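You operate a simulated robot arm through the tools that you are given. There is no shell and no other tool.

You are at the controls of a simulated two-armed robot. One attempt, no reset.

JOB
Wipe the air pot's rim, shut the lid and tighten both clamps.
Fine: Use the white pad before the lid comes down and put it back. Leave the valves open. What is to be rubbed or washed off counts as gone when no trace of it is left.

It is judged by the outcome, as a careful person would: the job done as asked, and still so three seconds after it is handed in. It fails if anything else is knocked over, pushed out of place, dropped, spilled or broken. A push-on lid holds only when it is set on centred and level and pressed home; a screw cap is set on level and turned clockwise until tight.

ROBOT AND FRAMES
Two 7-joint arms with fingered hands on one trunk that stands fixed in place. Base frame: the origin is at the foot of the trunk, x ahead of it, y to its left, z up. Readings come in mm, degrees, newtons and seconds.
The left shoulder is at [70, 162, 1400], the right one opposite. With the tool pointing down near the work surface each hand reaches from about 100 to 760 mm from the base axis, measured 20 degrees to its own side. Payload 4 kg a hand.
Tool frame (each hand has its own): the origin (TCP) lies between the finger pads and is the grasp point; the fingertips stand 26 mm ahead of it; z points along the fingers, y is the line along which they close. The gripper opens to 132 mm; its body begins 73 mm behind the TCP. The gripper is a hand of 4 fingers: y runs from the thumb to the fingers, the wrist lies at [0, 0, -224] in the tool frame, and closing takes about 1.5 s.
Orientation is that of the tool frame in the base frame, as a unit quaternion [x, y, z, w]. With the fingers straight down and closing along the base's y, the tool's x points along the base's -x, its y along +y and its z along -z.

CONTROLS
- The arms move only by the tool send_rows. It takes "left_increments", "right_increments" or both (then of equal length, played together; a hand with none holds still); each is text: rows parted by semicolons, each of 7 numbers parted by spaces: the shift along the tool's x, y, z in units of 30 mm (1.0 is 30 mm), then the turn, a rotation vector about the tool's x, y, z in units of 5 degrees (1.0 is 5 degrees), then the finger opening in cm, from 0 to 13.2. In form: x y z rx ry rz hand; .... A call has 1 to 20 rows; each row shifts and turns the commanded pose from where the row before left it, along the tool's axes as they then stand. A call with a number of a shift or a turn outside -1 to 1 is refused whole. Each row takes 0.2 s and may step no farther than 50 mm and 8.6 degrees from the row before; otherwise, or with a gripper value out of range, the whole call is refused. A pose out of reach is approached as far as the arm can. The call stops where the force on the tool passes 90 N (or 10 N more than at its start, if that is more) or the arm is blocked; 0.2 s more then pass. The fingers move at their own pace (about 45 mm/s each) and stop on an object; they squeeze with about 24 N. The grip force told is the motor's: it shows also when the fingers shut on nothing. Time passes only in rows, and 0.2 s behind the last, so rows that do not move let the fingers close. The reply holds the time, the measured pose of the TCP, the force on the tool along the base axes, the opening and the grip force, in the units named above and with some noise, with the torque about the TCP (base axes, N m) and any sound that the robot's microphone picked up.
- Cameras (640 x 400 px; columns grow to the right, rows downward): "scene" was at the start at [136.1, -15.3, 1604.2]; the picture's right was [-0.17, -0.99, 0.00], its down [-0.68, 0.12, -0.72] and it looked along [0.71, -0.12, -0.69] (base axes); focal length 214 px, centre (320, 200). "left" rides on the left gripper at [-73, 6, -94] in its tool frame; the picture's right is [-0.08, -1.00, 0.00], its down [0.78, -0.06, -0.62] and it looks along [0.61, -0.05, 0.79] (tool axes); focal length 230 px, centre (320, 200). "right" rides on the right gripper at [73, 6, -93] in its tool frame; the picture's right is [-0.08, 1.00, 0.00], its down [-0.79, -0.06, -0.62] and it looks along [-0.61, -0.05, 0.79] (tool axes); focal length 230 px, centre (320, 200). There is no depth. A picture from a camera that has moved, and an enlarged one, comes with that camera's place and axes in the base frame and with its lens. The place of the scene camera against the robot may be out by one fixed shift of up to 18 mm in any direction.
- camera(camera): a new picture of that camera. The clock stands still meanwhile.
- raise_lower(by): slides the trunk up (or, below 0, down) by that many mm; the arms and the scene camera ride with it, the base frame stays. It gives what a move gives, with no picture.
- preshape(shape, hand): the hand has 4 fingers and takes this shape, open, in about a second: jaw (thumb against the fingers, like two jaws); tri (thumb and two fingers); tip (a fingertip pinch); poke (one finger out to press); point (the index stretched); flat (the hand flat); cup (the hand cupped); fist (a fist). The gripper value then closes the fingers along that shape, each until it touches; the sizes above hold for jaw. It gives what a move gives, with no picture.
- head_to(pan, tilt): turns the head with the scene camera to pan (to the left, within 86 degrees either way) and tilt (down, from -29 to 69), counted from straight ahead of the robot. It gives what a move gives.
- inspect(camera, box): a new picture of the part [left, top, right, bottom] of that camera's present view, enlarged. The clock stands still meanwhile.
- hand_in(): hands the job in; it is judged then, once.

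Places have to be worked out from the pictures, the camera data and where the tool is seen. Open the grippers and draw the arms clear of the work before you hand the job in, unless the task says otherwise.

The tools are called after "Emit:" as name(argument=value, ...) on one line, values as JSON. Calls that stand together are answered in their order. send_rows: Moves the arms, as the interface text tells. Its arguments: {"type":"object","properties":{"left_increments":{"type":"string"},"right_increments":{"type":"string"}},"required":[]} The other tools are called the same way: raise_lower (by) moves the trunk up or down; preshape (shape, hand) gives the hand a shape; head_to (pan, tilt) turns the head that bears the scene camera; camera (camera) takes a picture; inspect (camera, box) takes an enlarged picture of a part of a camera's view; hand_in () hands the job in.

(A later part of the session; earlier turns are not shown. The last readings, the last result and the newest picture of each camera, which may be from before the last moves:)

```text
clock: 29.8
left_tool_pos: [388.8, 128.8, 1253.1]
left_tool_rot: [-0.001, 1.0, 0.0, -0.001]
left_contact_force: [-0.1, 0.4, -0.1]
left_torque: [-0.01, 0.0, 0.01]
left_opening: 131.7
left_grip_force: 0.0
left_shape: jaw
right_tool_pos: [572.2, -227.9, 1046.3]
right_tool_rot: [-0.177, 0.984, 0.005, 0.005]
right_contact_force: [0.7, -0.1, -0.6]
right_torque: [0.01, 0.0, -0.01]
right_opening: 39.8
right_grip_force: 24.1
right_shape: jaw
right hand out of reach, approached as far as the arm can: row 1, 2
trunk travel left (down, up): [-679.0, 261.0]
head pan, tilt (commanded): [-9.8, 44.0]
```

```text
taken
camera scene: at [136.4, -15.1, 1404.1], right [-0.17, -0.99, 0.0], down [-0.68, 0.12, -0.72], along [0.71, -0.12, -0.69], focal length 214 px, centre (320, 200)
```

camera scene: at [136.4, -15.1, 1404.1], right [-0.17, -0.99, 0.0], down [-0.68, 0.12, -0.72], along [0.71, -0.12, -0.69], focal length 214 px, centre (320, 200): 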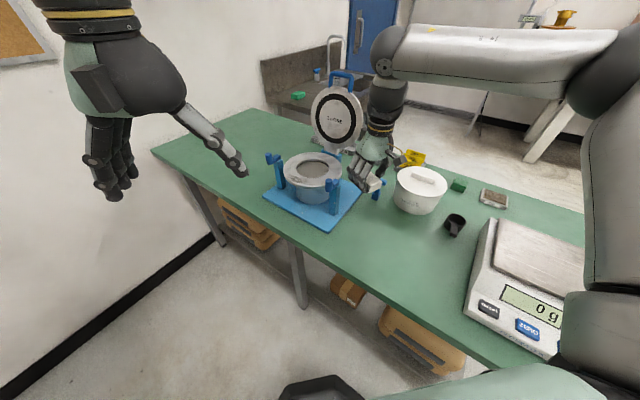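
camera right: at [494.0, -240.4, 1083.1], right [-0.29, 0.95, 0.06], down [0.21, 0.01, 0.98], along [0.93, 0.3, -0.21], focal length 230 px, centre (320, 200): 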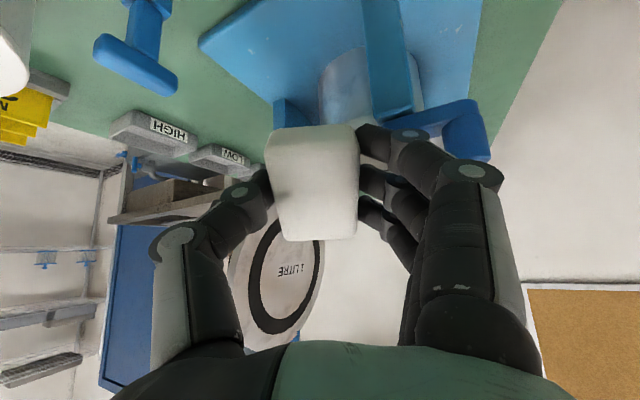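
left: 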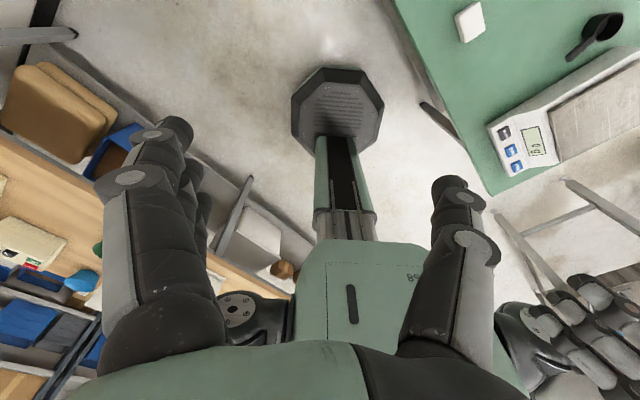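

Taking out the last of the tilt pushed the hand back, so a vertical hand at this yaw is limited. I'll try a clockwise yaw of -20° and see whether forward motion opens up.

Emit:
send_rows(right_increments="0 0 0 0 0 1 1.5; 0 0 0 0 0 1 1.5; 0 0 0 0 0 1 1.5; 0 0 0 0 0 1 1.5; 0 0 0 0 0 1 1.5; 0 0 0 0 0 1 1.5; 0 0 0 0 0 1 1.5; 0 0 0 0 0 1 1.5; -0.47 0.17 0 0 0 0 1.5; -0.47 0.17 0 0 0 0 1.5; -0.47 0.17 0 0 0 0 1.5")

Emit:
camera(camera="scene")

```text
clock: 32.2
left_tool_pos: [389.7, 128.0, 1252.7]
left_tool_rot: [0.001, 1.0, 0.0, 0.0]
left_contact_force: [0.6, 1.0, -0.2]
left_torque: [-0.02, 0.0, -0.03]
left_opening: 131.6
left_grip_force: 0.0
left_shape: jaw
right_tool_pos: [589.0, -247.5, 1032.9]
right_tool_rot: [0.17, 0.985, 0.005, 0.003]
right_contact_force: [-0.8, -0.4, -0.8]
right_torque: [0.01, 0.02, 0.0]
right_opening: 39.9
right_grip_force: 23.7
right_shape: jaw
right hand out of reach, approached as far as the arm can: row 9, 10, 11
trunk travel left (down, up): [-679.0, 261.0]
head pan, tilt (commanded): [-9.8, 44.0]
```

```text
taken
camera scene: at [136.6, -15.5, 1404.1], right [-0.17, -0.99, 0.0], down [-0.68, 0.12, -0.72], along [0.71, -0.12, -0.69], focal length 214 px, centre (320, 200)
```

scene: 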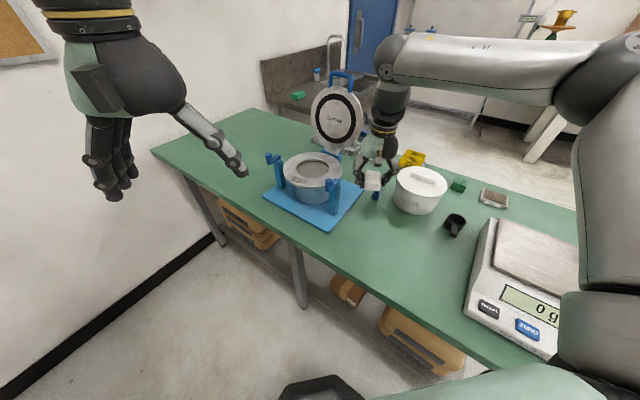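

The wrist stays on a sphere about a fixed elbow, regardless of yaw or tilt, which looks like a shoulder singularity. I'll retract the right hand up, move the left arm out of the way, and then come around on the inner side so the elbow passes by differently.

Emit:
send_rows(right_increments="0.85 0.07 -0.8 0 0 0 1.5; 0.85 0.07 -0.8 0 0 0 1.5; 0.85 0.07 -0.8 0 0 0 1.5; 0.85 0.07 -0.8 0 0 0 1.5; 0.85 0.07 -0.8 0 0 0 1.5; 0.85 0.07 -0.8 0 0 0 1.5; 0.85 0.07 -0.8 0 0 0 1.5; 0.85 0.07 -0.8 0 0 0 1.5; 0.85 0.07 -0.8 0 0 0 1.5", left_increments="0 1 0 0 0 0 13.2; 0 1 0 0 0 0 13.2; 0 1 0 0 0 0 13.2; 0 1 0 0 0 0 13.2; 0 1 0 0 0 0 13.2; 0 1 0 0 0 0 13.2; 0 1 0 0 0 0 13.2; 0 1 0 0 0 0 13.2; 0 1 0 0 0 0 13.2")

Emit:
camera(camera="scene")

```text
clock: 34.2
left_tool_pos: [433.9, 337.4, 1199.3]
left_tool_rot: [0.0, 1.0, 0.0, 0.002]
left_contact_force: [-0.4, 0.1, -1.2]
left_torque: [0.0, -0.04, 0.03]
left_opening: 131.7
left_grip_force: 0.0
left_shape: jaw
left hand out of reach, approached as far as the arm can: row 4, 5, 6, 7, 8, 9
right_tool_pos: [368.1, -163.6, 1236.1]
right_tool_rot: [0.17, 0.985, 0.006, 0.002]
right_contact_force: [-0.9, 0.1, 0.7]
right_torque: [0.03, 0.0, 0.0]
right_opening: 40.0
right_grip_force: 23.7
right_shape: jaw
right hand out of reach, approached as far as the arm can: row 7, 8, 9
trunk travel left (down, up): [-679.0, 261.0]
head pan, tilt (commanded): [-9.8, 44.0]
```

```text
taken
camera scene: at [134.8, -14.4, 1404.3], right [-0.17, -0.99, 0.0], down [-0.68, 0.12, -0.72], along [0.71, -0.12, -0.69], focal length 214 px, centre (320, 200)
```

scene: 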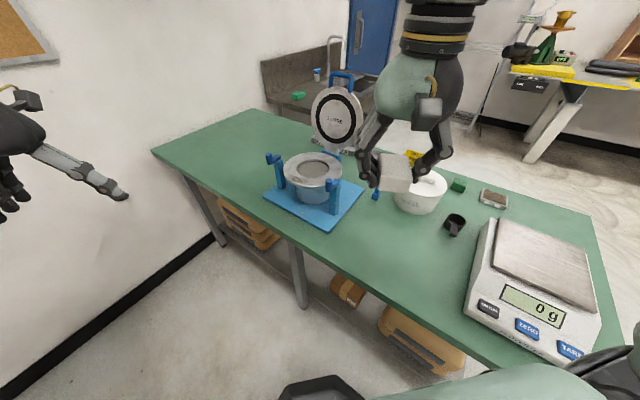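

Both arms hit limits while high above the lowered shoulders. I'll turn the head to look at the right arm's elbow and shoulder to understand the posture.

Emit:
head_to(pan=-60, tilt=20)

Emit:
camera(camera="scene")

Emit:
head_to(pan=60, tilt=20)

Emit:
camera(camera="scene")

```text
clock: 35.4
left_tool_pos: [434.5, 335.6, 1198.9]
left_tool_rot: [0.0, 1.0, 0.0, 0.0]
left_contact_force: [-0.1, 0.4, 0.6]
left_torque: [0.0, 0.02, 0.01]
left_opening: 131.7
left_grip_force: 0.0
left_shape: jaw
right_tool_pos: [369.2, -164.1, 1235.6]
right_tool_rot: [0.17, 0.985, 0.007, 0.002]
right_contact_force: [-0.6, 0.9, -0.9]
right_torque: [-0.01, 0.01, 0.02]
right_opening: 40.3
right_grip_force: 24.4
right_shape: jaw
trunk travel left (down, up): [-679.0, 261.0]
head pan, tilt (commanded): [-60.0, 20.0]
```

```text
taken
camera scene: at [101.7, -81.8, 1441.4], right [-0.87, -0.5, 0.0], down [-0.17, 0.3, -0.94], along [0.47, -0.81, -0.34], focal length 214 px, centre (320, 200)
```

scene: 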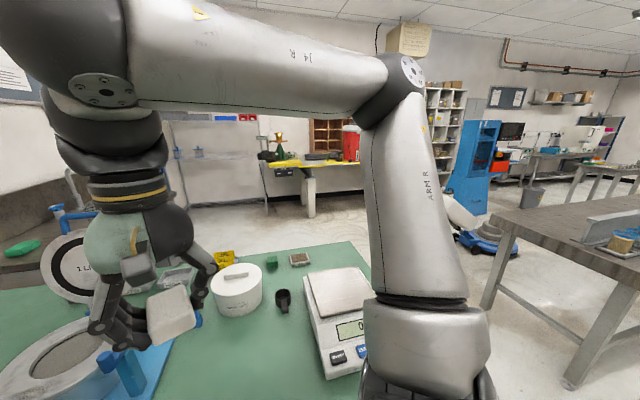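

```text
clock: 37.4
left_tool_pos: [435.0, 336.9, 1197.9]
left_tool_rot: [0.0, 1.0, 0.0, 0.001]
left_contact_force: [0.1, 0.1, 0.3]
left_torque: [0.02, -0.01, 0.04]
left_opening: 131.9
left_grip_force: 0.1
left_shape: jaw
right_tool_pos: [368.1, -163.7, 1235.9]
right_tool_rot: [0.17, 0.985, 0.007, 0.002]
right_contact_force: [-0.3, -0.2, -0.6]
right_torque: [0.01, -0.01, -0.01]
right_opening: 40.0
right_grip_force: 24.0
right_shape: jaw
trunk travel left (down, up): [-679.0, 261.0]
head pan, tilt (commanded): [60.0, 20.0]
```

```text
taken
camera scene: at [101.9, 79.3, 1441.4], right [0.87, -0.5, 0.0], down [-0.17, -0.3, -0.94], along [0.47, 0.81, -0.34], focal length 214 px, centre (320, 200)
```

scene: 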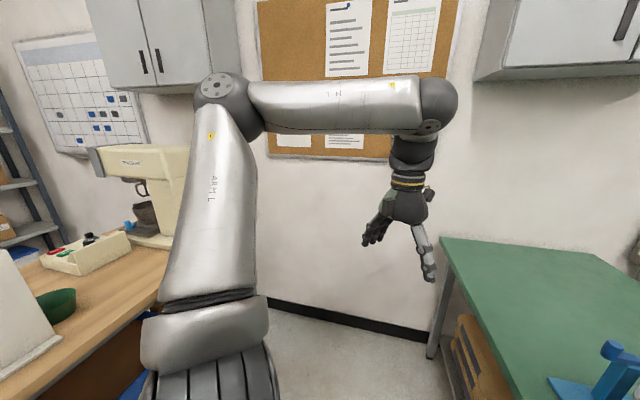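

Now it's clear: the elbow sits high with the forearm level, and the upper arm sticks near one fixed direction, about 42° outward. I'll swing the right arm over the top on the inner side, with the hand pitched to point forward, so the elbow passes around that direction.

Emit:
send_rows(right_increments="0 0 0 0 0 -1 1.5; 0 0 0 0 0 -1 1.5; 0 0 0 0 0 -1 1.5; 0 0 0 0 0 -0.92 1.5")

Emit:
send_rows(right_increments="-0.613 0.303 -0.303 0 -1 0 1.5; -0.637 0.303 -0.249 0 -1 0 1.5; -0.657 0.303 -0.192 0 -1 0 1.5; -0.671 0.303 -0.134 0 -1 0 1.5; -0.680 0.303 -0.075 0 -1 0 1.5; -0.684 0.303 -0.015 0 -1 0 1.5; -0.682 0.303 0.044 0 -1 0 1.5; -0.676 0.303 0.104 0 -1 0 1.5; -0.664 0.303 0.162 0 -1 0 1.5; -0.648 0.303 0.219 0 -1 0 1.5; -0.626 0.303 0.275 0 -1 0 1.5; -0.6 0.303 0.328 0 -1 0 1.5; -0.569 0.303 0.379 0 -1 0 1.5; -0.534 0.303 0.427 0 -1 0 1.5; -0.494 0.303 0.472 0 -1 0 1.5; -0.451 0.303 0.514 0 -1 0 1.5; -0.405 0.303 0.551 0 -1 0 1.5; -0.355 0.303 0.584 0 -1 0 1.5")

Emit:
head_to(pan=-50, tilt=20)

Emit:
camera(camera="scene")

```text
clock: 38.4
left_tool_pos: [435.3, 336.7, 1198.9]
left_tool_rot: [-0.001, 1.0, -0.001, 0.001]
left_contact_force: [-0.2, 0.1, 0.5]
left_torque: [0.01, 0.0, -0.01]
left_opening: 132.0
left_grip_force: 0.1
left_shape: jaw
right_tool_pos: [367.3, -164.1, 1237.6]
right_tool_rot: [-0.001, 1.0, 0.006, 0.002]
right_contact_force: [-0.9, 0.0, -0.9]
right_torque: [0.0, 0.0, 0.01]
right_opening: 39.8
right_grip_force: 24.1
right_shape: jaw
trunk travel left (down, up): [-679.0, 261.0]
head pan, tilt (commanded): [60.0, 20.0]
```

```text
clock: 42.1
left_tool_pos: [435.6, 335.2, 1197.4]
left_tool_rot: [0.0, 1.0, 0.001, 0.0]
left_contact_force: [-0.4, 0.7, 1.1]
left_torque: [0.0, 0.01, 0.01]
left_opening: 131.9
left_grip_force: 0.0
left_shape: jaw
right_tool_pos: [673.1, -130.3, 1422.5]
right_tool_rot: [0.003, 0.706, 0.003, 0.708]
right_contact_force: [0.8, 0.1, 0.3]
right_torque: [-0.02, -0.03, 0.01]
right_opening: 39.8
right_grip_force: 24.1
right_shape: jaw
right hand out of reach, approached as far as the arm can: row 1, 2, 3, 4, 5, 6, 7, 8, 9, 10, 11, 12, 13, 16, 17, 18
trunk travel left (down, up): [-679.0, 261.0]
head pan, tilt (commanded): [60.0, 20.0]
```

```text
clock: 44.0
left_tool_pos: [434.0, 336.6, 1197.8]
left_tool_rot: [0.0, 1.0, 0.001, 0.0]
left_contact_force: [0.6, -0.2, 0.1]
left_torque: [-0.01, -0.04, -0.02]
left_opening: 131.6
left_grip_force: 0.0
left_shape: jaw
right_tool_pos: [671.2, -130.7, 1424.1]
right_tool_rot: [0.003, 0.706, 0.003, 0.708]
right_contact_force: [0.4, 0.1, -0.2]
right_torque: [0.01, 0.02, -0.02]
right_opening: 39.9
right_grip_force: 23.8
right_shape: jaw
trunk travel left (down, up): [-679.0, 261.0]
head pan, tilt (commanded): [-50.0, 20.0]
```

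```text
taken
camera scene: at [115.2, -72.6, 1441.4], right [-0.77, -0.64, 0.0], down [-0.22, 0.26, -0.94], along [0.6, -0.72, -0.34], focal length 214 px, centre (320, 200)
```

scene: 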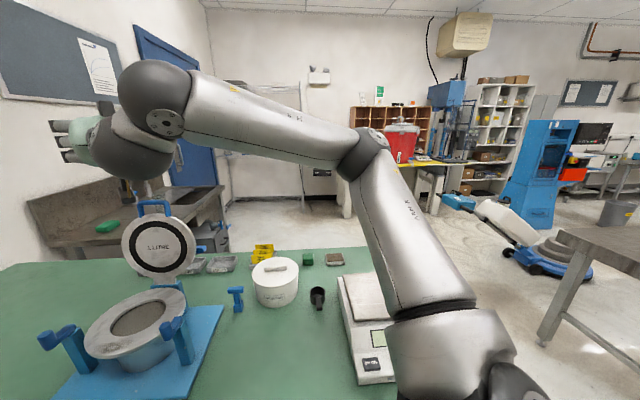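

The arm swung to (672, -130, 1424), but inward motion was held back. I'll turn the hand 30° inward so the wrist isn't strained, then try moving it inward.

Emit:
send_rows(right_increments="0 0.3 0 -1 0 0 1.5; 0 0.5 0 -1 0 0 1.5; 0 0.6 0 -1 0 0 1.5; 0 0.6 0 -1 0 0 1.5; 0 0.6 0 -1 0 0 1.5; 0 0.6 0 -1 0 0 1.5; 0 0.6 0 0 0 0 1.5; 0 0.6 0 0 0 0 1.5; 0 0.6 0 0 0 0 1.5; 0 0.6 0 0 0 0 1.5")

Emit:
camera(camera="scene")

```text
clock: 46.2
left_tool_pos: [433.9, 336.4, 1197.0]
left_tool_rot: [0.0, 1.0, -0.001, 0.0]
left_contact_force: [0.8, 0.4, -1.5]
left_torque: [-0.01, 0.03, 0.01]
left_opening: 131.7
left_grip_force: 0.1
left_shape: jaw
right_tool_pos: [613.9, 23.7, 1423.1]
right_tool_rot: [-0.18, 0.682, 0.186, 0.684]
right_contact_force: [-1.0, 0.4, -0.2]
right_torque: [-0.03, 0.0, 0.06]
right_opening: 39.9
right_grip_force: 24.0
right_shape: jaw
trunk travel left (down, up): [-679.0, 261.0]
head pan, tilt (commanded): [-50.0, 20.0]
```

```text
taken
camera scene: at [116.2, -72.4, 1441.3], right [-0.77, -0.64, 0.0], down [-0.22, 0.26, -0.94], along [0.6, -0.72, -0.34], focal length 214 px, centre (320, 200)
```

scene: 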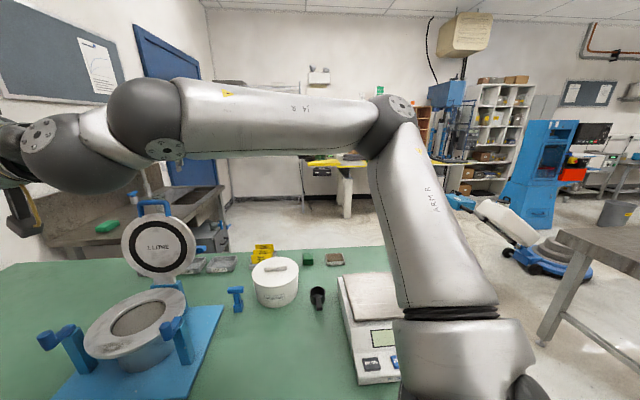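

No complaints that time. Now I'll extend the arm forward on this inner, high line, watching whether the elbow follows inward.

Emit:
send_rows(right_increments="0.096 -0.142 0.88 0 0 0 1.5; 0.096 -0.142 0.88 0 0 0 1.5; 0.096 -0.142 0.88 0 0 0 1.5; 0.096 -0.142 0.88 0 0 0 1.5; 0.096 -0.142 0.88 0 0 0 1.5; 0.096 -0.142 0.88 0 0 0 1.5; 0.096 -0.142 0.88 0 0 0 1.5; 0.096 -0.142 0.88 0 0 0 1.5")

Emit:
camera(camera="scene")

```text
clock: 48.0
left_tool_pos: [435.7, 335.7, 1197.5]
left_tool_rot: [0.0, 1.0, 0.0, 0.0]
left_contact_force: [0.1, 0.1, 0.1]
left_torque: [-0.02, 0.03, 0.01]
left_opening: 131.9
left_grip_force: 0.1
left_shape: jaw
right_tool_pos: [726.8, 0.9, 1413.0]
right_tool_rot: [-0.181, 0.682, 0.185, 0.684]
right_contact_force: [0.7, 0.5, -0.8]
right_torque: [-0.03, 0.05, 0.0]
right_opening: 40.2
right_grip_force: 24.0
right_shape: jaw
right hand out of reach, approached as far as the arm can: row 2, 3, 4, 5, 6, 7, 8
trunk travel left (down, up): [-679.0, 261.0]
head pan, tilt (commanded): [-50.0, 20.0]
```

```text
taken
camera scene: at [116.4, -72.8, 1441.3], right [-0.77, -0.64, 0.0], down [-0.22, 0.26, -0.94], along [0.6, -0.72, -0.34], focal length 214 px, centre (320, 200)
```

scene: 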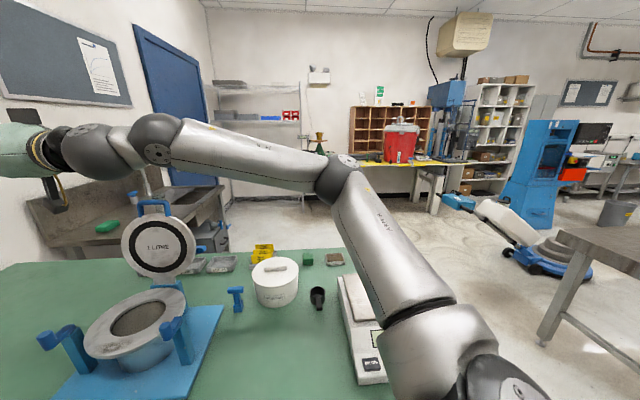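

The elbow again resists moving inward. I'll look straight at the right shoulder to see how its joints are arranged.

Emit:
head_to(pan=-86, tilt=50)

Emit:
camera(camera="scene")

Emit:
head_to(pan=-50, tilt=60)

Emit:
camera(camera="scene")

```text
clock: 49.0
left_tool_pos: [434.6, 336.8, 1198.2]
left_tool_rot: [0.0, 1.0, 0.0, 0.001]
left_contact_force: [-0.1, 0.7, 0.3]
left_torque: [0.01, 0.03, 0.01]
left_opening: 131.8
left_grip_force: 0.0
left_shape: jaw
right_tool_pos: [725.1, 1.4, 1413.3]
right_tool_rot: [-0.18, 0.682, 0.184, 0.685]
right_contact_force: [-0.1, -0.3, 0.6]
right_torque: [-0.03, -0.02, 0.05]
right_opening: 39.5
right_grip_force: 24.1
right_shape: jaw
trunk travel left (down, up): [-679.0, 261.0]
head pan, tilt (commanded): [-85.9, 50.0]
```

```text
taken
camera scene: at [60.8, -78.1, 1395.9], right [-1.0, -0.07, 0.0], down [-0.05, 0.76, -0.64], along [0.05, -0.64, -0.77], focal length 214 px, centre (320, 200)
```

scene: 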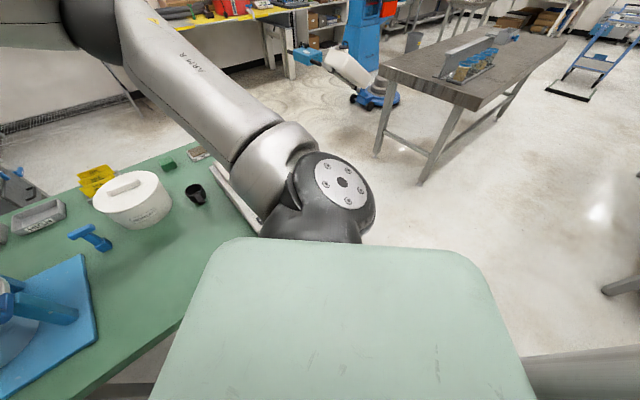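

```text
clock: 50.1
left_tool_pos: [433.9, 336.0, 1198.6]
left_tool_rot: [0.0, 1.0, 0.0, -0.001]
left_contact_force: [0.2, 0.1, 0.3]
left_torque: [0.02, -0.05, 0.03]
left_opening: 131.7
left_grip_force: 0.0
left_shape: jaw
right_tool_pos: [724.9, 1.9, 1413.9]
right_tool_rot: [-0.18, 0.682, 0.185, 0.685]
right_contact_force: [-0.2, 0.0, 0.0]
right_torque: [-0.02, 0.0, 0.0]
right_opening: 39.9
right_grip_force: 24.4
right_shape: jaw
trunk travel left (down, up): [-679.0, 261.0]
head pan, tilt (commanded): [-50.0, 60.0]
```

```text
taken
camera scene: at [98.1, -52.4, 1383.2], right [-0.77, -0.64, 0.0], down [-0.56, 0.66, -0.5], along [0.32, -0.38, -0.87], focal length 214 px, centre (320, 200)
```

scene: 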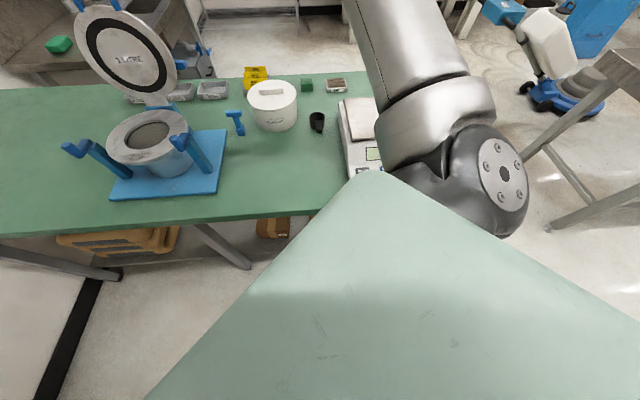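

The shoulder shows a pivot disc next to the trunk. I'll enlarge it to judge the axis directions.

Emit:
inspect(camera="scene", box=[340, 0, 560, 260])

Emit:
head_to(pan=-86, tilt=35)

Emit:
inspect(camera="scene", box=[120, 150, 480, 400])

```text
1.54 times, centred on (450, 130) of scene
camera zoom: at [98.1, -52.4, 1383.2], right [-0.77, -0.64, 0.0], down [-0.56, 0.66, -0.5], along [0.32, -0.38, -0.87], focal length 330 px, centre (120, 308)
```

zoom: 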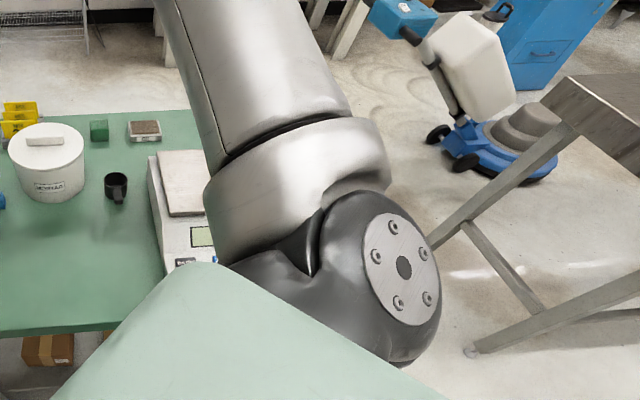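

```text
clock: 51.1
left_tool_pos: [433.9, 337.0, 1198.1]
left_tool_rot: [-0.001, 1.0, 0.0, 0.0]
left_contact_force: [0.1, 0.4, -0.6]
left_torque: [0.01, -0.03, -0.02]
left_opening: 131.9
left_grip_force: 0.0
left_shape: jaw
right_tool_pos: [725.7, 0.9, 1413.2]
right_tool_rot: [-0.181, 0.682, 0.184, 0.684]
right_contact_force: [-0.1, 0.5, 0.0]
right_torque: [0.0, -0.01, 0.0]
right_opening: 39.7
right_grip_force: 23.7
right_shape: jaw
trunk travel left (down, up): [-679.0, 261.0]
head pan, tilt (commanded): [-85.9, 35.0]
```

```text
1.60 times, centred on (300, 275) of scene
camera zoom: at [61.7, -89.1, 1417.5], right [-1.0, -0.07, 0.0], down [-0.04, 0.57, -0.82], along [0.06, -0.82, -0.57], focal length 343 px, centre (352, 80)
```

zoom: 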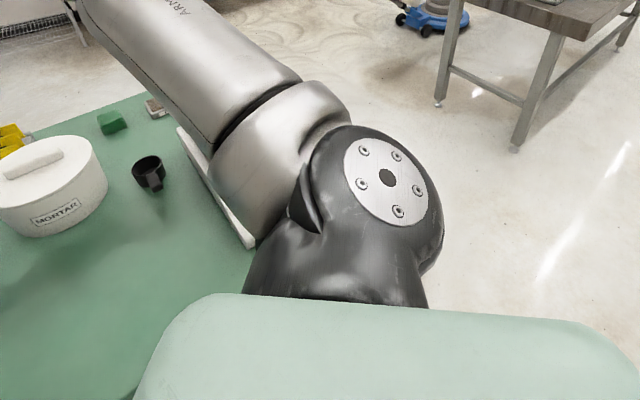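

The shoulder's first axis runs sideways out of the trunk, with the second at the disc. I'll measure the elbow's place with two zoomed head views.

Emit:
head_to(pan=-30, tilt=10)

Emit:
camera(camera="scene")

Emit:
head_to(pan=-80, tilt=10)

Emit:
camera(camera="scene")

```text
clock: 52.3
left_tool_pos: [433.1, 335.9, 1197.5]
left_tool_rot: [0.0, 1.0, 0.001, -0.001]
left_contact_force: [0.3, 0.3, 0.3]
left_torque: [-0.02, 0.0, 0.01]
left_opening: 132.0
left_grip_force: 0.0
left_shape: jaw
right_tool_pos: [724.6, 1.1, 1413.1]
right_tool_rot: [-0.181, 0.682, 0.185, 0.684]
right_contact_force: [0.2, -0.7, -0.3]
right_torque: [0.0, 0.02, 0.02]
right_opening: 39.9
right_grip_force: 24.1
right_shape: jaw
trunk travel left (down, up): [-679.0, 261.0]
head pan, tilt (commanded): [-30.0, 10.0]
```

```text
taken
camera scene: at [135.9, -47.8, 1457.6], right [-0.5, -0.87, 0.0], down [-0.15, 0.09, -0.98], along [0.85, -0.49, -0.17], focal length 214 px, centre (320, 200)
```

scene: 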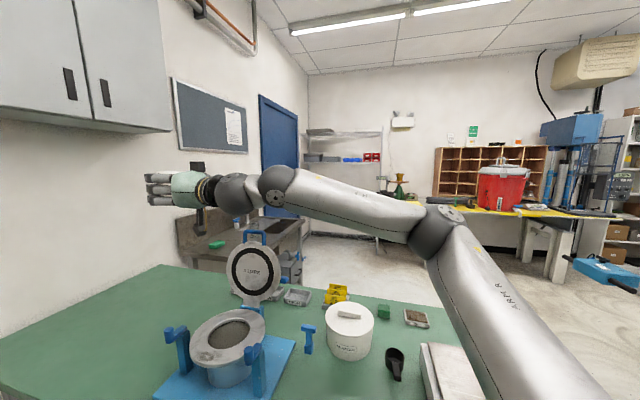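

```text
clock: 53.5
left_tool_pos: [435.3, 335.8, 1198.7]
left_tool_rot: [0.0, 1.0, 0.0, 0.001]
left_contact_force: [-0.2, -0.2, 0.8]
left_torque: [-0.01, 0.0, -0.03]
left_opening: 131.8
left_grip_force: 0.1
left_shape: jaw
right_tool_pos: [725.7, 0.8, 1413.8]
right_tool_rot: [-0.18, 0.682, 0.184, 0.685]
right_contact_force: [0.3, 0.2, -0.8]
right_torque: [0.0, 0.01, -0.02]
right_opening: 40.2
right_grip_force: 23.9
right_shape: jaw
trunk travel left (down, up): [-679.0, 261.0]
head pan, tilt (commanded): [-80.0, 10.0]
```

```text
taken
camera scene: at [71.6, -92.8, 1457.7], right [-0.98, -0.17, 0.0], down [-0.03, 0.17, -0.98], along [0.17, -0.97, -0.17], focal length 214 px, centre (320, 200)
```

scene: 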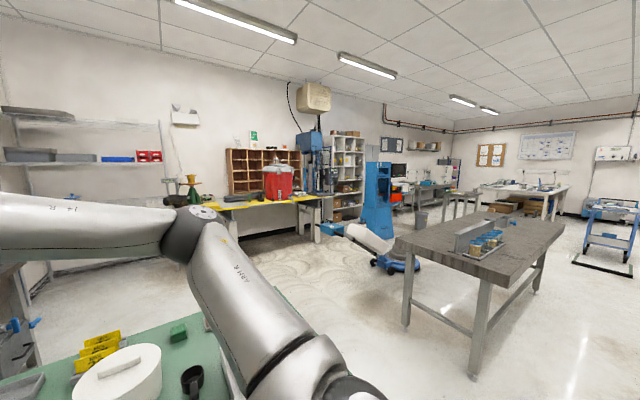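

Two readings now agree: the elbow always stays about 225 mm outboard of the shoulder, a hard joint limit. A vertical right hand can't reach the pot, but a hand tilted 35–50° coming from the near right can. I'll check what the finger shapes look like on the free left hand, since a narrower pinch would suit a tilted grasp.

Emit:
preshape(hand="left", shape="tip")

Emit:
camera(camera="left")

Emit:
preshape(hand="left", shape="tri")

Emit:
camera(camera="left")

Emit:
preshape(hand="left", shape="poke")

Emit:
camera(camera="left")

Emit:
head_to(pan=-9.8, tilt=44)

Emit:
camera(camera="scene")

```text
clock: 54.4
left_tool_pos: [434.4, 335.4, 1198.2]
left_tool_rot: [-0.001, 1.0, -0.001, 0.0]
left_contact_force: [1.5, 0.8, 0.1]
left_torque: [0.03, 0.0, 0.01]
left_opening: 131.9
left_grip_force: 0.1
left_shape: tip
right_tool_pos: [724.3, 1.9, 1412.8]
right_tool_rot: [-0.181, 0.682, 0.185, 0.685]
right_contact_force: [-0.4, 0.0, -0.5]
right_torque: [0.0, 0.03, 0.03]
right_opening: 39.9
right_grip_force: 24.3
right_shape: jaw
trunk travel left (down, up): [-679.0, 261.0]
head pan, tilt (commanded): [-80.0, 10.0]
```

```text
taken
camera left: at [507.4, 342.5, 1291.4], right [0.08, -1.0, 0.0], down [-0.79, -0.06, 0.62], along [-0.61, -0.05, -0.79], focal length 230 px, centre (320, 200)
```

left: 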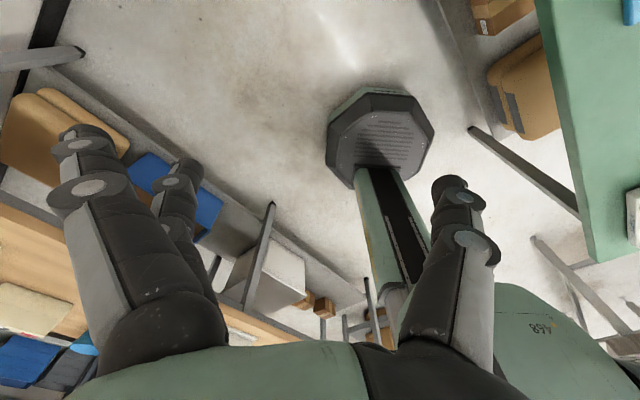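

```text
clock: 55.3
left_tool_pos: [434.4, 337.0, 1198.4]
left_tool_rot: [0.0, 1.0, 0.0, 0.0]
left_contact_force: [0.4, -0.5, 0.3]
left_torque: [0.01, 0.03, 0.01]
left_opening: 131.7
left_grip_force: 0.1
left_shape: tri
right_tool_pos: [725.6, 1.4, 1412.6]
right_tool_rot: [-0.181, 0.682, 0.185, 0.684]
right_contact_force: [-0.2, -0.3, 0.1]
right_torque: [0.0, 0.05, 0.03]
right_opening: 39.9
right_grip_force: 23.8
right_shape: jaw
trunk travel left (down, up): [-679.0, 261.0]
head pan, tilt (commanded): [-80.0, 10.0]
```

```text
taken
camera left: at [507.4, 342.5, 1291.4], right [0.08, -1.0, 0.0], down [-0.79, -0.06, 0.62], along [-0.61, -0.05, -0.79], focal length 230 px, centre (320, 200)
```

left: 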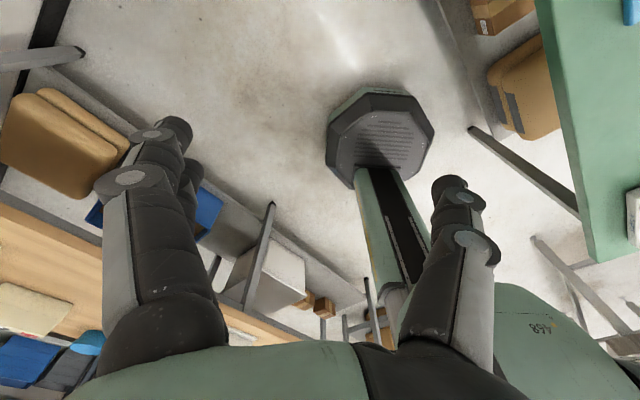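

```text
clock: 56.2
left_tool_pos: [433.7, 336.0, 1198.6]
left_tool_rot: [0.0, 1.0, 0.0, 0.0]
left_contact_force: [-0.6, 0.5, 0.0]
left_torque: [-0.02, 0.01, -0.02]
left_opening: 0.3
left_grip_force: 0.1
left_shape: poke
right_tool_pos: [724.3, 2.8, 1412.3]
right_tool_rot: [-0.18, 0.682, 0.185, 0.685]
right_contact_force: [0.8, -0.2, 0.3]
right_torque: [0.02, 0.01, 0.0]
right_opening: 39.8
right_grip_force: 23.8
right_shape: jaw
trunk travel left (down, up): [-679.0, 261.0]
head pan, tilt (commanded): [-80.0, 10.0]
```

```text
taken
camera left: at [507.4, 342.5, 1291.4], right [0.08, -1.0, 0.0], down [-0.79, -0.06, 0.62], along [-0.61, -0.05, -0.79], focal length 230 px, centre (320, 200)
```

left: 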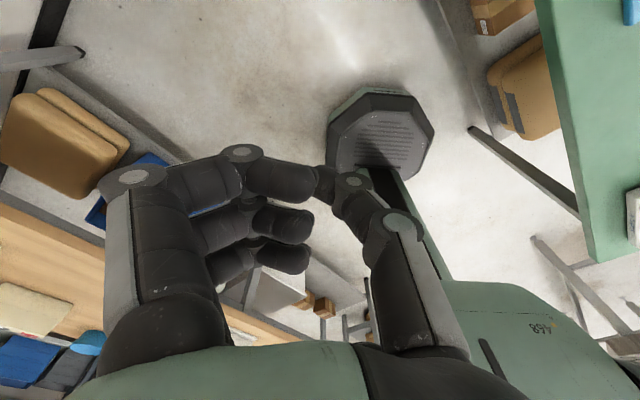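

```text
clock: 57.6
left_tool_pos: [434.3, 336.9, 1198.6]
left_tool_rot: [0.0, 1.0, 0.0, 0.0]
left_contact_force: [0.5, 0.1, 0.0]
left_torque: [0.01, 0.02, 0.0]
left_opening: 0.0
left_grip_force: 0.1
left_shape: poke
right_tool_pos: [724.7, 0.3, 1414.3]
right_tool_rot: [-0.18, 0.682, 0.184, 0.684]
right_contact_force: [-0.1, 0.9, -1.1]
right_torque: [-0.03, 0.01, -0.01]
right_opening: 39.7
right_grip_force: 23.9
right_shape: jaw
trunk travel left (down, up): [-679.0, 261.0]
head pan, tilt (commanded): [-9.8, 44.0]
```

```text
taken
camera scene: at [136.3, -15.3, 1404.1], right [-0.17, -0.99, 0.0], down [-0.68, 0.12, -0.72], along [0.71, -0.12, -0.69], focal length 214 px, centre (320, 200)
```

scene: 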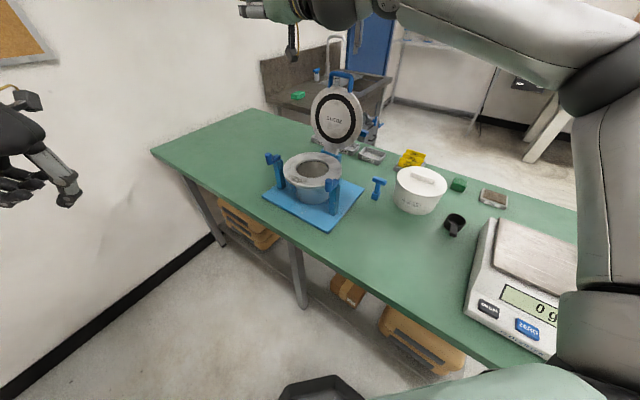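

The "tip" shape pinches with thumb and middle finger only, useful for a tilted grasp. Now with the arm out of the way I'll take sharp zooms of the pot and clamps for accurate positions.

Emit:
inspect(camera="scene", box=[255, 140, 375, 235])

Emit:
inspect(camera="scene", box=[300, 60, 390, 160])

Emit:
inspect(camera="scene", box=[310, 145, 430, 225])

```text
4.21 times, centred on (315, 188) of scene
camera zoom: at [136.3, -15.3, 1404.1], right [-0.17, -0.99, 0.0], down [-0.68, 0.12, -0.72], along [0.71, -0.12, -0.69], focal length 903 px, centre (341, 253)
```

zoom: 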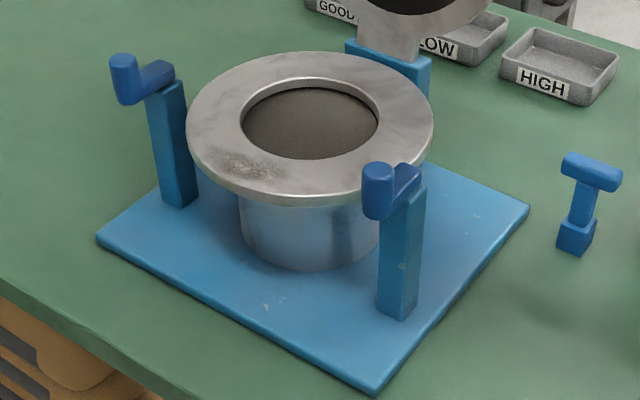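

```text
4.00 times, centred on (345, 110) of scene
camera zoom: at [136.3, -15.3, 1404.1], right [-0.17, -0.99, 0.0], down [-0.68, 0.12, -0.72], along [0.71, -0.12, -0.69], focal length 858 px, centre (220, 560)
```

zoom: 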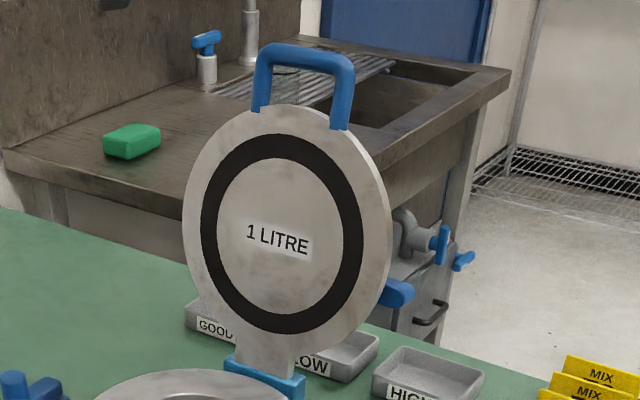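

```text
5.00 times, centred on (370, 185) of scene
camera zoom: at [136.3, -15.3, 1404.1], right [-0.17, -0.99, 0.0], down [-0.68, 0.12, -0.72], along [0.71, -0.12, -0.69], focal length 1072 px, centre (70, 275)
```

zoom: 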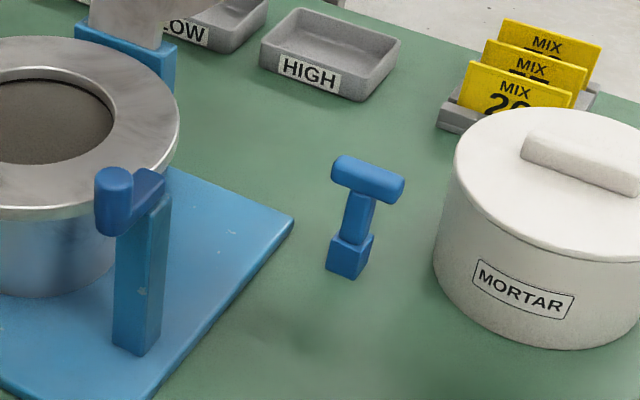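

Correcting the scene camera by the wrist-camera fixes puts the rim at z≈991 and its centre near (718, -94). The smudge runs from (646, -66) to (699, -10) on the front. With the hand tilted about 50° at 20° yaw, the right arm should reach it clear of the peg at (588, -120, 1037). I'll bring the hand down in that direction.

Emit:
send_rows(right_increments="0.777 0 -0.136 1 0 0 1.5; 0.777 0 -0.136 1 0 0 1.5; 0.777 0 -0.136 0 0 0 1.5; 0.777 0 -0.136 0 0 0 1.5; 0.777 0 -0.136 0 0 0 1.5; 0.777 0 -0.136 0 0 0 1.5; 0.777 0 -0.136 0 0 0 1.5; 0.777 0 -0.136 0 0 0 1.5; 0.777 0 -0.136 0 0 0 1.5; 0.777 0 -0.136 0 0 0 1.5")

Emit:
camera(camera="scene")

```text
clock: 59.8
left_tool_pos: [435.7, 335.7, 1197.9]
left_tool_rot: [0.0, 1.0, 0.0, 0.0]
left_contact_force: [0.7, -0.6, 0.5]
left_torque: [0.02, 0.01, 0.0]
left_opening: 0.0
left_grip_force: 0.1
left_shape: poke
right_tool_pos: [696.9, -17.2, 1216.3]
right_tool_rot: [-0.166, 0.685, 0.171, 0.688]
right_contact_force: [0.9, -0.4, -0.8]
right_torque: [0.02, -0.01, -0.01]
right_opening: 40.0
right_grip_force: 23.9
right_shape: jaw
right hand out of reach, approached as far as the arm can: row 1, 2
trunk travel left (down, up): [-679.0, 261.0]
head pan, tilt (commanded): [-9.8, 44.0]
```

```text
taken
camera scene: at [136.8, -15.5, 1404.1], right [-0.17, -0.99, 0.0], down [-0.69, 0.12, -0.72], along [0.71, -0.12, -0.7], focal length 214 px, centre (320, 200)
```

scene: 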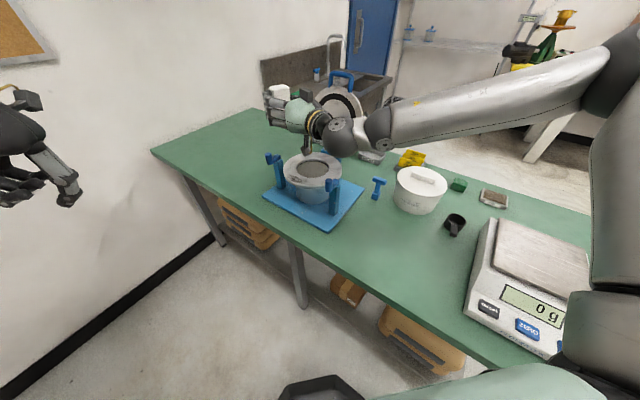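

The hand is over the pot's left side with the pad, still pointing level. I'll pitch it down to about 50° while lowering toward the smudge, staying above z 1110.

Emit:
send_rows(right_increments="0.4 -0.028 -0.146 0 1 0 1.5; 0.411 -0.028 -0.11 0 1 0 1.5; 0.419 -0.028 -0.074 0 1 0 1.5; 0.424 -0.028 -0.037 0 1 0 1.5; 0.426 -0.028 0 0 1 0 1.5; 0.424 -0.028 0.037 0 1 0 1.5; 0.419 -0.028 0.074 0 1 0 1.5; 0.411 -0.028 0.11 0 1 0 1.5")

Emit:
camera(camera="scene")

Emit:
camera(camera="right")

```text
clock: 61.6
left_tool_pos: [436.4, 335.8, 1197.1]
left_tool_rot: [0.001, 1.0, -0.001, 0.0]
left_contact_force: [0.0, -0.2, -0.7]
left_torque: [-0.01, 0.03, 0.02]
left_opening: 0.1
left_grip_force: 0.1
left_shape: poke
right_tool_pos: [668.9, -36.7, 1121.2]
right_tool_rot: [-0.213, 0.88, 0.103, 0.412]
right_contact_force: [0.9, -0.5, -1.5]
right_torque: [0.02, 0.03, 0.04]
right_opening: 39.7
right_grip_force: 23.9
right_shape: jaw
trunk travel left (down, up): [-679.0, 261.0]
head pan, tilt (commanded): [-9.8, 44.0]
```

```text
taken
camera scene: at [137.3, -15.3, 1404.0], right [-0.17, -0.99, 0.0], down [-0.69, 0.12, -0.72], along [0.71, -0.12, -0.7], focal length 214 px, centre (320, 200)
```

scene: 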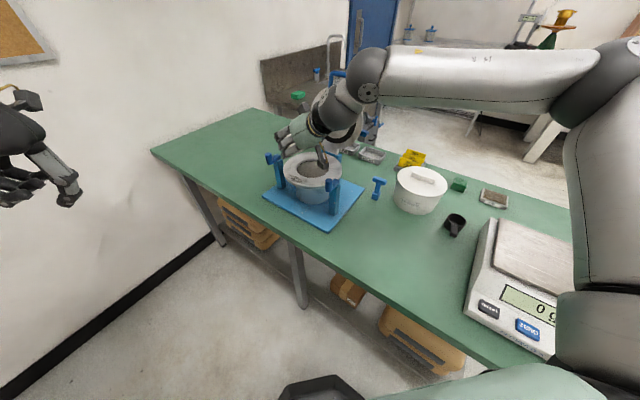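

```text
taken
camera right: at [562.8, -87.0, 1124.6], right [-0.42, 0.91, 0.07], down [0.06, -0.05, 1.0], along [0.91, 0.42, -0.03], focal length 230 px, centre (320, 200)
```

right: 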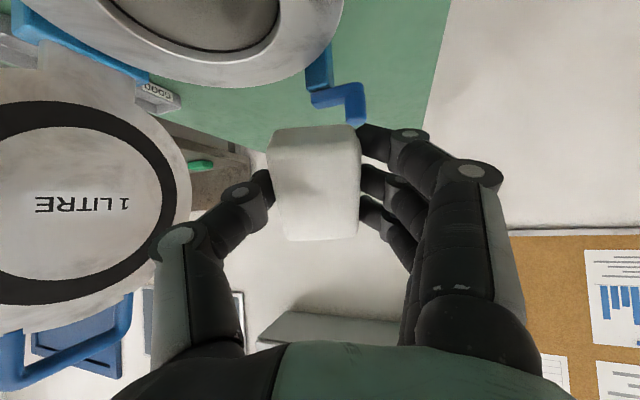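

The tilted pose is fully within reach at (669, -37, 1121). I'll try wiping directly with this grip: go to the far end of the smudge just above the flange, then look.

Emit:
send_rows(right_increments="0.34 0.1 0.823 0 0 0 1.5; 0.34 0.1 0.823 0 0 0 1.5; 0.34 0.1 0.823 0 0 0 1.5; 0 0 0 0 0 0 1.5")

Emit:
inspect(camera="scene", box=[250, 110, 370, 210])

Emit:
camera(camera="right")

```text
clock: 62.6
left_tool_pos: [434.7, 336.5, 1197.0]
left_tool_rot: [0.001, 1.0, 0.0, 0.001]
left_contact_force: [-0.5, 0.0, -0.6]
left_torque: [-0.03, 0.01, -0.01]
left_opening: 0.0
left_grip_force: 0.1
left_shape: poke
right_tool_pos: [678.3, -43.1, 1051.9]
right_tool_rot: [-0.215, 0.879, 0.105, 0.413]
right_contact_force: [-0.4, -0.7, -1.0]
right_torque: [0.03, 0.0, 0.01]
right_opening: 39.6
right_grip_force: 23.5
right_shape: jaw
right hand out of reach, approached as far as the arm can: row 1, 2, 3
trunk travel left (down, up): [-679.0, 261.0]
head pan, tilt (commanded): [-9.8, 44.0]
```

```text
4.00 times, centred on (310, 160) of scene
camera zoom: at [136.3, -15.1, 1404.1], right [-0.17, -0.99, 0.0], down [-0.68, 0.12, -0.72], along [0.71, -0.12, -0.69], focal length 858 px, centre (360, 360)
```

zoom: 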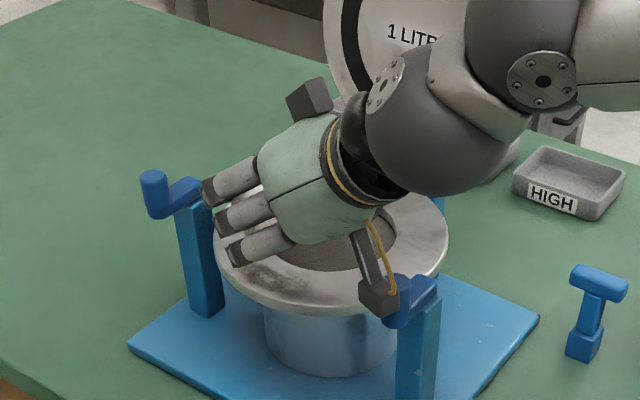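

```text
taken
camera right: at [570.7, -93.8, 1056.0], right [-0.42, 0.91, 0.07], down [0.05, -0.05, 1.0], along [0.91, 0.42, -0.03], focal length 230 px, centre (320, 200)
```

right: 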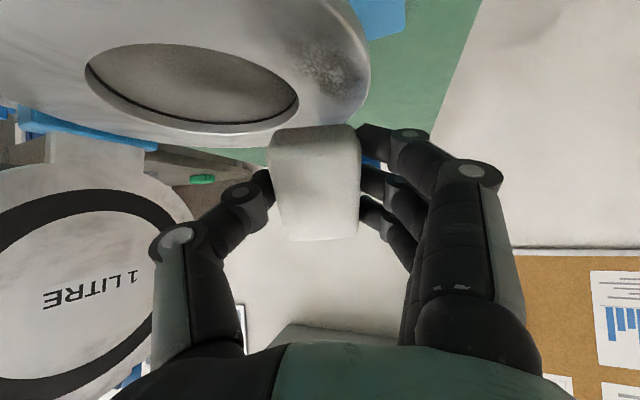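

Reach stops at about (678, -43), short of the smudge's far end, and the hand camera is near the peg. A flat pad gripped near its rear end with the pinch would cover more. I'll study the "tip" pinch closed on the free left hand before regrasping.

Emit:
preshape(hand="left", shape="tip")

Emit:
inspect(camera="left", box=[20, 80, 540, 400])

Emit:
send_rows(left_increments="0 0 0 0 0 0 4; 0 0 0 0 0 0 4; 0 0 0 0 0 0 4; 0 0 0 0 0 0 4; 0 0 0 0 0 0 4; 0 0 0 0 0 0 4; 0 0 0 0 0 0 4")

Emit:
inspect(camera="left", box=[20, 80, 540, 400])

Emit:
preshape(hand="left", shape="point")

Emit:
inspect(camera="left", box=[20, 80, 540, 400])

Emit:
preshape(hand="left", shape="tri")

Emit:
send_rows(left_increments="0 0 0 0 0 0 4; 0 0 0 0 0 0 4; 0 0 0 0 0 0 4; 0 0 0 0 0 0 4; 0 0 0 0 0 0 4; 0 0 0 0 0 0 4; 0 0 0 0 0 0 4")

Emit:
inspect(camera="left", box=[20, 80, 540, 400])

```text
clock: 63.5
left_tool_pos: [434.0, 336.0, 1197.9]
left_tool_rot: [-0.001, 1.0, 0.0, 0.0]
left_contact_force: [-1.1, -0.9, 0.0]
left_torque: [-0.01, -0.01, 0.02]
left_opening: 131.9
left_grip_force: 0.1
left_shape: tip
right_tool_pos: [677.4, -43.7, 1051.9]
right_tool_rot: [-0.213, 0.879, 0.104, 0.414]
right_contact_force: [0.2, 0.4, -0.9]
right_torque: [-0.01, 0.01, -0.03]
right_opening: 39.5
right_grip_force: 24.2
right_shape: jaw
trunk travel left (down, up): [-679.0, 261.0]
head pan, tilt (commanded): [-9.8, 44.0]
```

```text
1.23 times, centred on (280, 240) of left
camera zoom: at [507.5, 342.5, 1291.4], right [0.08, -1.0, 0.0], down [-0.79, -0.06, 0.62], along [-0.61, -0.05, -0.79], focal length 283 px, centre (369, 151)
```

zoom: 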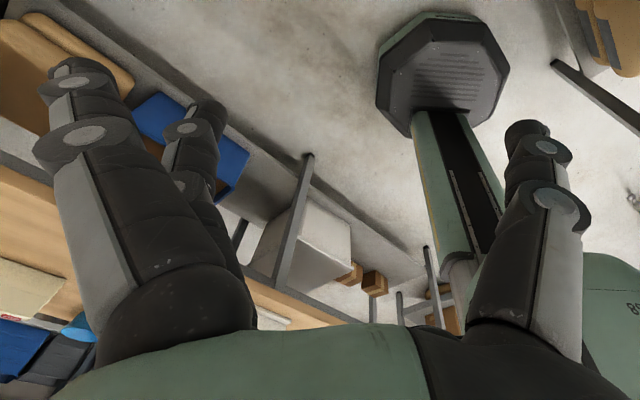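

```text
clock: 65.1
left_tool_pos: [434.4, 336.9, 1198.1]
left_tool_rot: [0.0, 1.0, 0.0, 0.0]
left_contact_force: [0.6, 0.0, 0.5]
left_torque: [0.01, -0.01, -0.02]
left_opening: 40.2
left_grip_force: 0.2
left_shape: tip
right_tool_pos: [677.1, -43.4, 1051.1]
right_tool_rot: [-0.214, 0.879, 0.104, 0.413]
right_contact_force: [0.5, -0.3, -0.8]
right_torque: [0.0, 0.0, -0.01]
right_opening: 39.4
right_grip_force: 24.2
right_shape: jaw
trunk travel left (down, up): [-679.0, 261.0]
head pan, tilt (commanded): [-9.8, 44.0]
```

```text
1.23 times, centred on (280, 240) of left
camera zoom: at [507.4, 342.5, 1291.4], right [0.08, -1.0, 0.0], down [-0.79, -0.06, 0.62], along [-0.61, -0.05, -0.79], focal length 283 px, centre (369, 151)
```

zoom: 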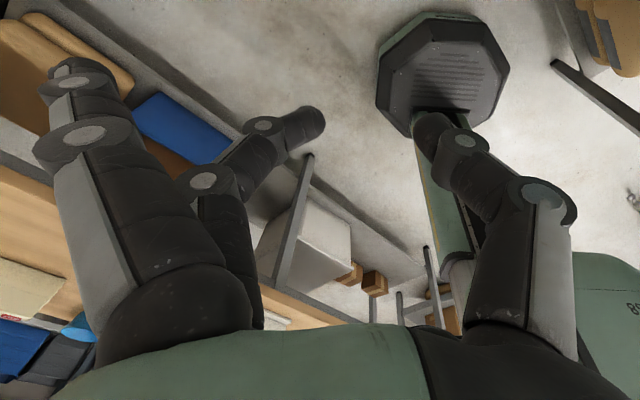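

```text
clock: 66.0
left_tool_pos: [434.4, 335.2, 1199.1]
left_tool_rot: [0.0, 1.0, 0.0, 0.0]
left_contact_force: [0.6, -0.1, -0.5]
left_torque: [0.01, 0.02, -0.03]
left_opening: 0.1
left_grip_force: 0.1
left_shape: point
right_tool_pos: [677.1, -43.6, 1053.3]
right_tool_rot: [-0.213, 0.879, 0.104, 0.414]
right_contact_force: [0.3, -0.1, 0.6]
right_torque: [-0.04, -0.02, 0.0]
right_opening: 39.4
right_grip_force: 24.2
right_shape: jaw
trunk travel left (down, up): [-679.0, 261.0]
head pan, tilt (commanded): [-9.8, 44.0]
```

```text
1.23 times, centred on (280, 240) of left
camera zoom: at [507.5, 342.6, 1291.4], right [0.08, -1.0, 0.0], down [-0.79, -0.06, 0.62], along [-0.61, -0.05, -0.79], focal length 283 px, centre (369, 151)
```

zoom: 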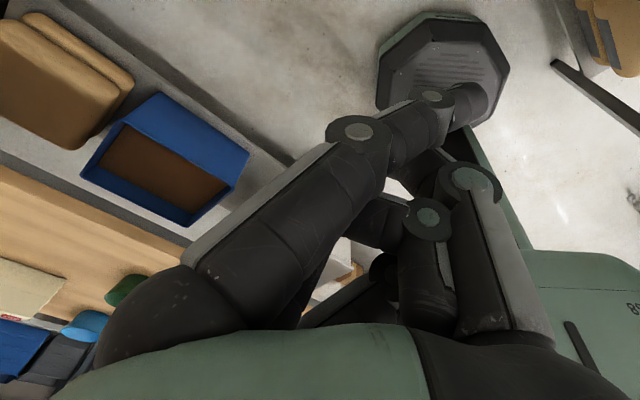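

```text
clock: 66.9
left_tool_pos: [435.0, 336.6, 1199.0]
left_tool_rot: [0.0, 1.0, 0.001, 0.001]
left_contact_force: [0.4, 0.1, -0.4]
left_torque: [0.03, -0.02, 0.02]
left_opening: 131.8
left_grip_force: 0.0
left_shape: tri
right_tool_pos: [676.8, -42.6, 1052.2]
right_tool_rot: [-0.213, 0.879, 0.103, 0.413]
right_contact_force: [-0.4, 0.0, 0.2]
right_torque: [0.02, -0.01, -0.01]
right_opening: 39.5
right_grip_force: 24.2
right_shape: jaw
trunk travel left (down, up): [-679.0, 261.0]
head pan, tilt (commanded): [-9.8, 44.0]
```

```text
clock: 68.5
left_tool_pos: [434.8, 336.2, 1199.2]
left_tool_rot: [0.0, 1.0, 0.0, 0.0]
left_contact_force: [-0.7, -0.1, -0.1]
left_torque: [0.0, -0.01, 0.01]
left_opening: 40.3
left_grip_force: 0.1
left_shape: tri
right_tool_pos: [678.5, -42.2, 1051.8]
right_tool_rot: [-0.214, 0.879, 0.104, 0.413]
right_contact_force: [0.3, 0.6, -0.4]
right_torque: [-0.02, 0.02, -0.03]
right_opening: 39.6
right_grip_force: 24.0
right_shape: jaw
trunk travel left (down, up): [-679.0, 261.0]
head pan, tilt (commanded): [-9.8, 44.0]
```

```text
1.23 times, centred on (280, 240) of left
camera zoom: at [507.4, 342.5, 1291.4], right [0.08, -1.0, 0.0], down [-0.79, -0.06, 0.62], along [-0.61, -0.05, -0.79], focal length 283 px, centre (369, 151)
```

zoom: 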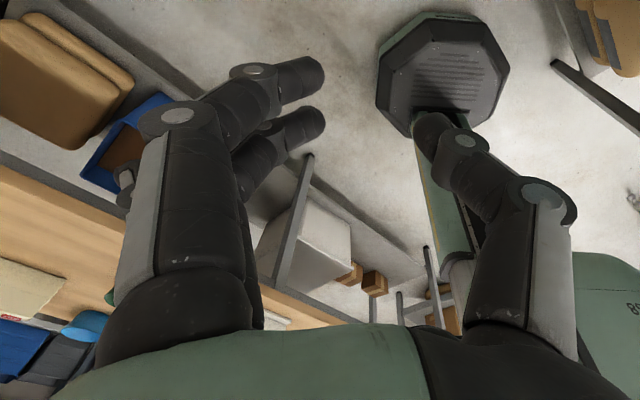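

The index is the finger nearest the camera, and "tip" pinches with thumb and middle only. I'll take the pad back to its place, then regrasp it tilted with the pinch so it lies flat on the rim. First I'll lift clear and return upright above its spot.

Emit:
send_rows(right_increments="-0.68 0 -0.571 0 0 0 1.5; -0.68 0 -0.571 0 0 0 1.5; -0.68 0 -0.571 0 0 0 1.5; 0.56 -0.178 -0.513 0 1 0 1.5; 0.603 -0.178 -0.462 0 1 0 1.5; 0.641 -0.178 -0.408 0 1 0 1.5; 0.674 -0.178 -0.35 0 1 0 1.5; 0.702 -0.178 -0.29 0 1 0 1.5; 0.725 -0.178 -0.228 0 1 0 1.5; 0.742 -0.178 -0.164 0 1 0 1.5; 0.753 -0.178 -0.098 0 1 0 1.5; 0.759 -0.178 -0.032 0 1 0 1.5; 0.76 -0.178 0.034 0 1 0 1.5; 0 0 0 0 0 0 1.5")

```text
clock: 71.5
left_tool_pos: [434.6, 336.5, 1197.8]
left_tool_rot: [0.0, 1.0, 0.0, 0.001]
left_contact_force: [-0.1, 0.0, 0.0]
left_torque: [-0.02, 0.01, 0.01]
left_opening: 40.6
left_grip_force: 0.0
left_shape: tri
right_tool_pos: [499.5, -194.5, 1101.5]
right_tool_rot: [-0.237, 0.971, 0.003, 0.002]
right_contact_force: [-0.1, -0.4, -0.6]
right_torque: [-0.01, 0.01, 0.04]
right_opening: 39.6
right_grip_force: 24.1
right_shape: jaw
trunk travel left (down, up): [-679.0, 261.0]
head pan, tilt (commanded): [-9.8, 44.0]
```

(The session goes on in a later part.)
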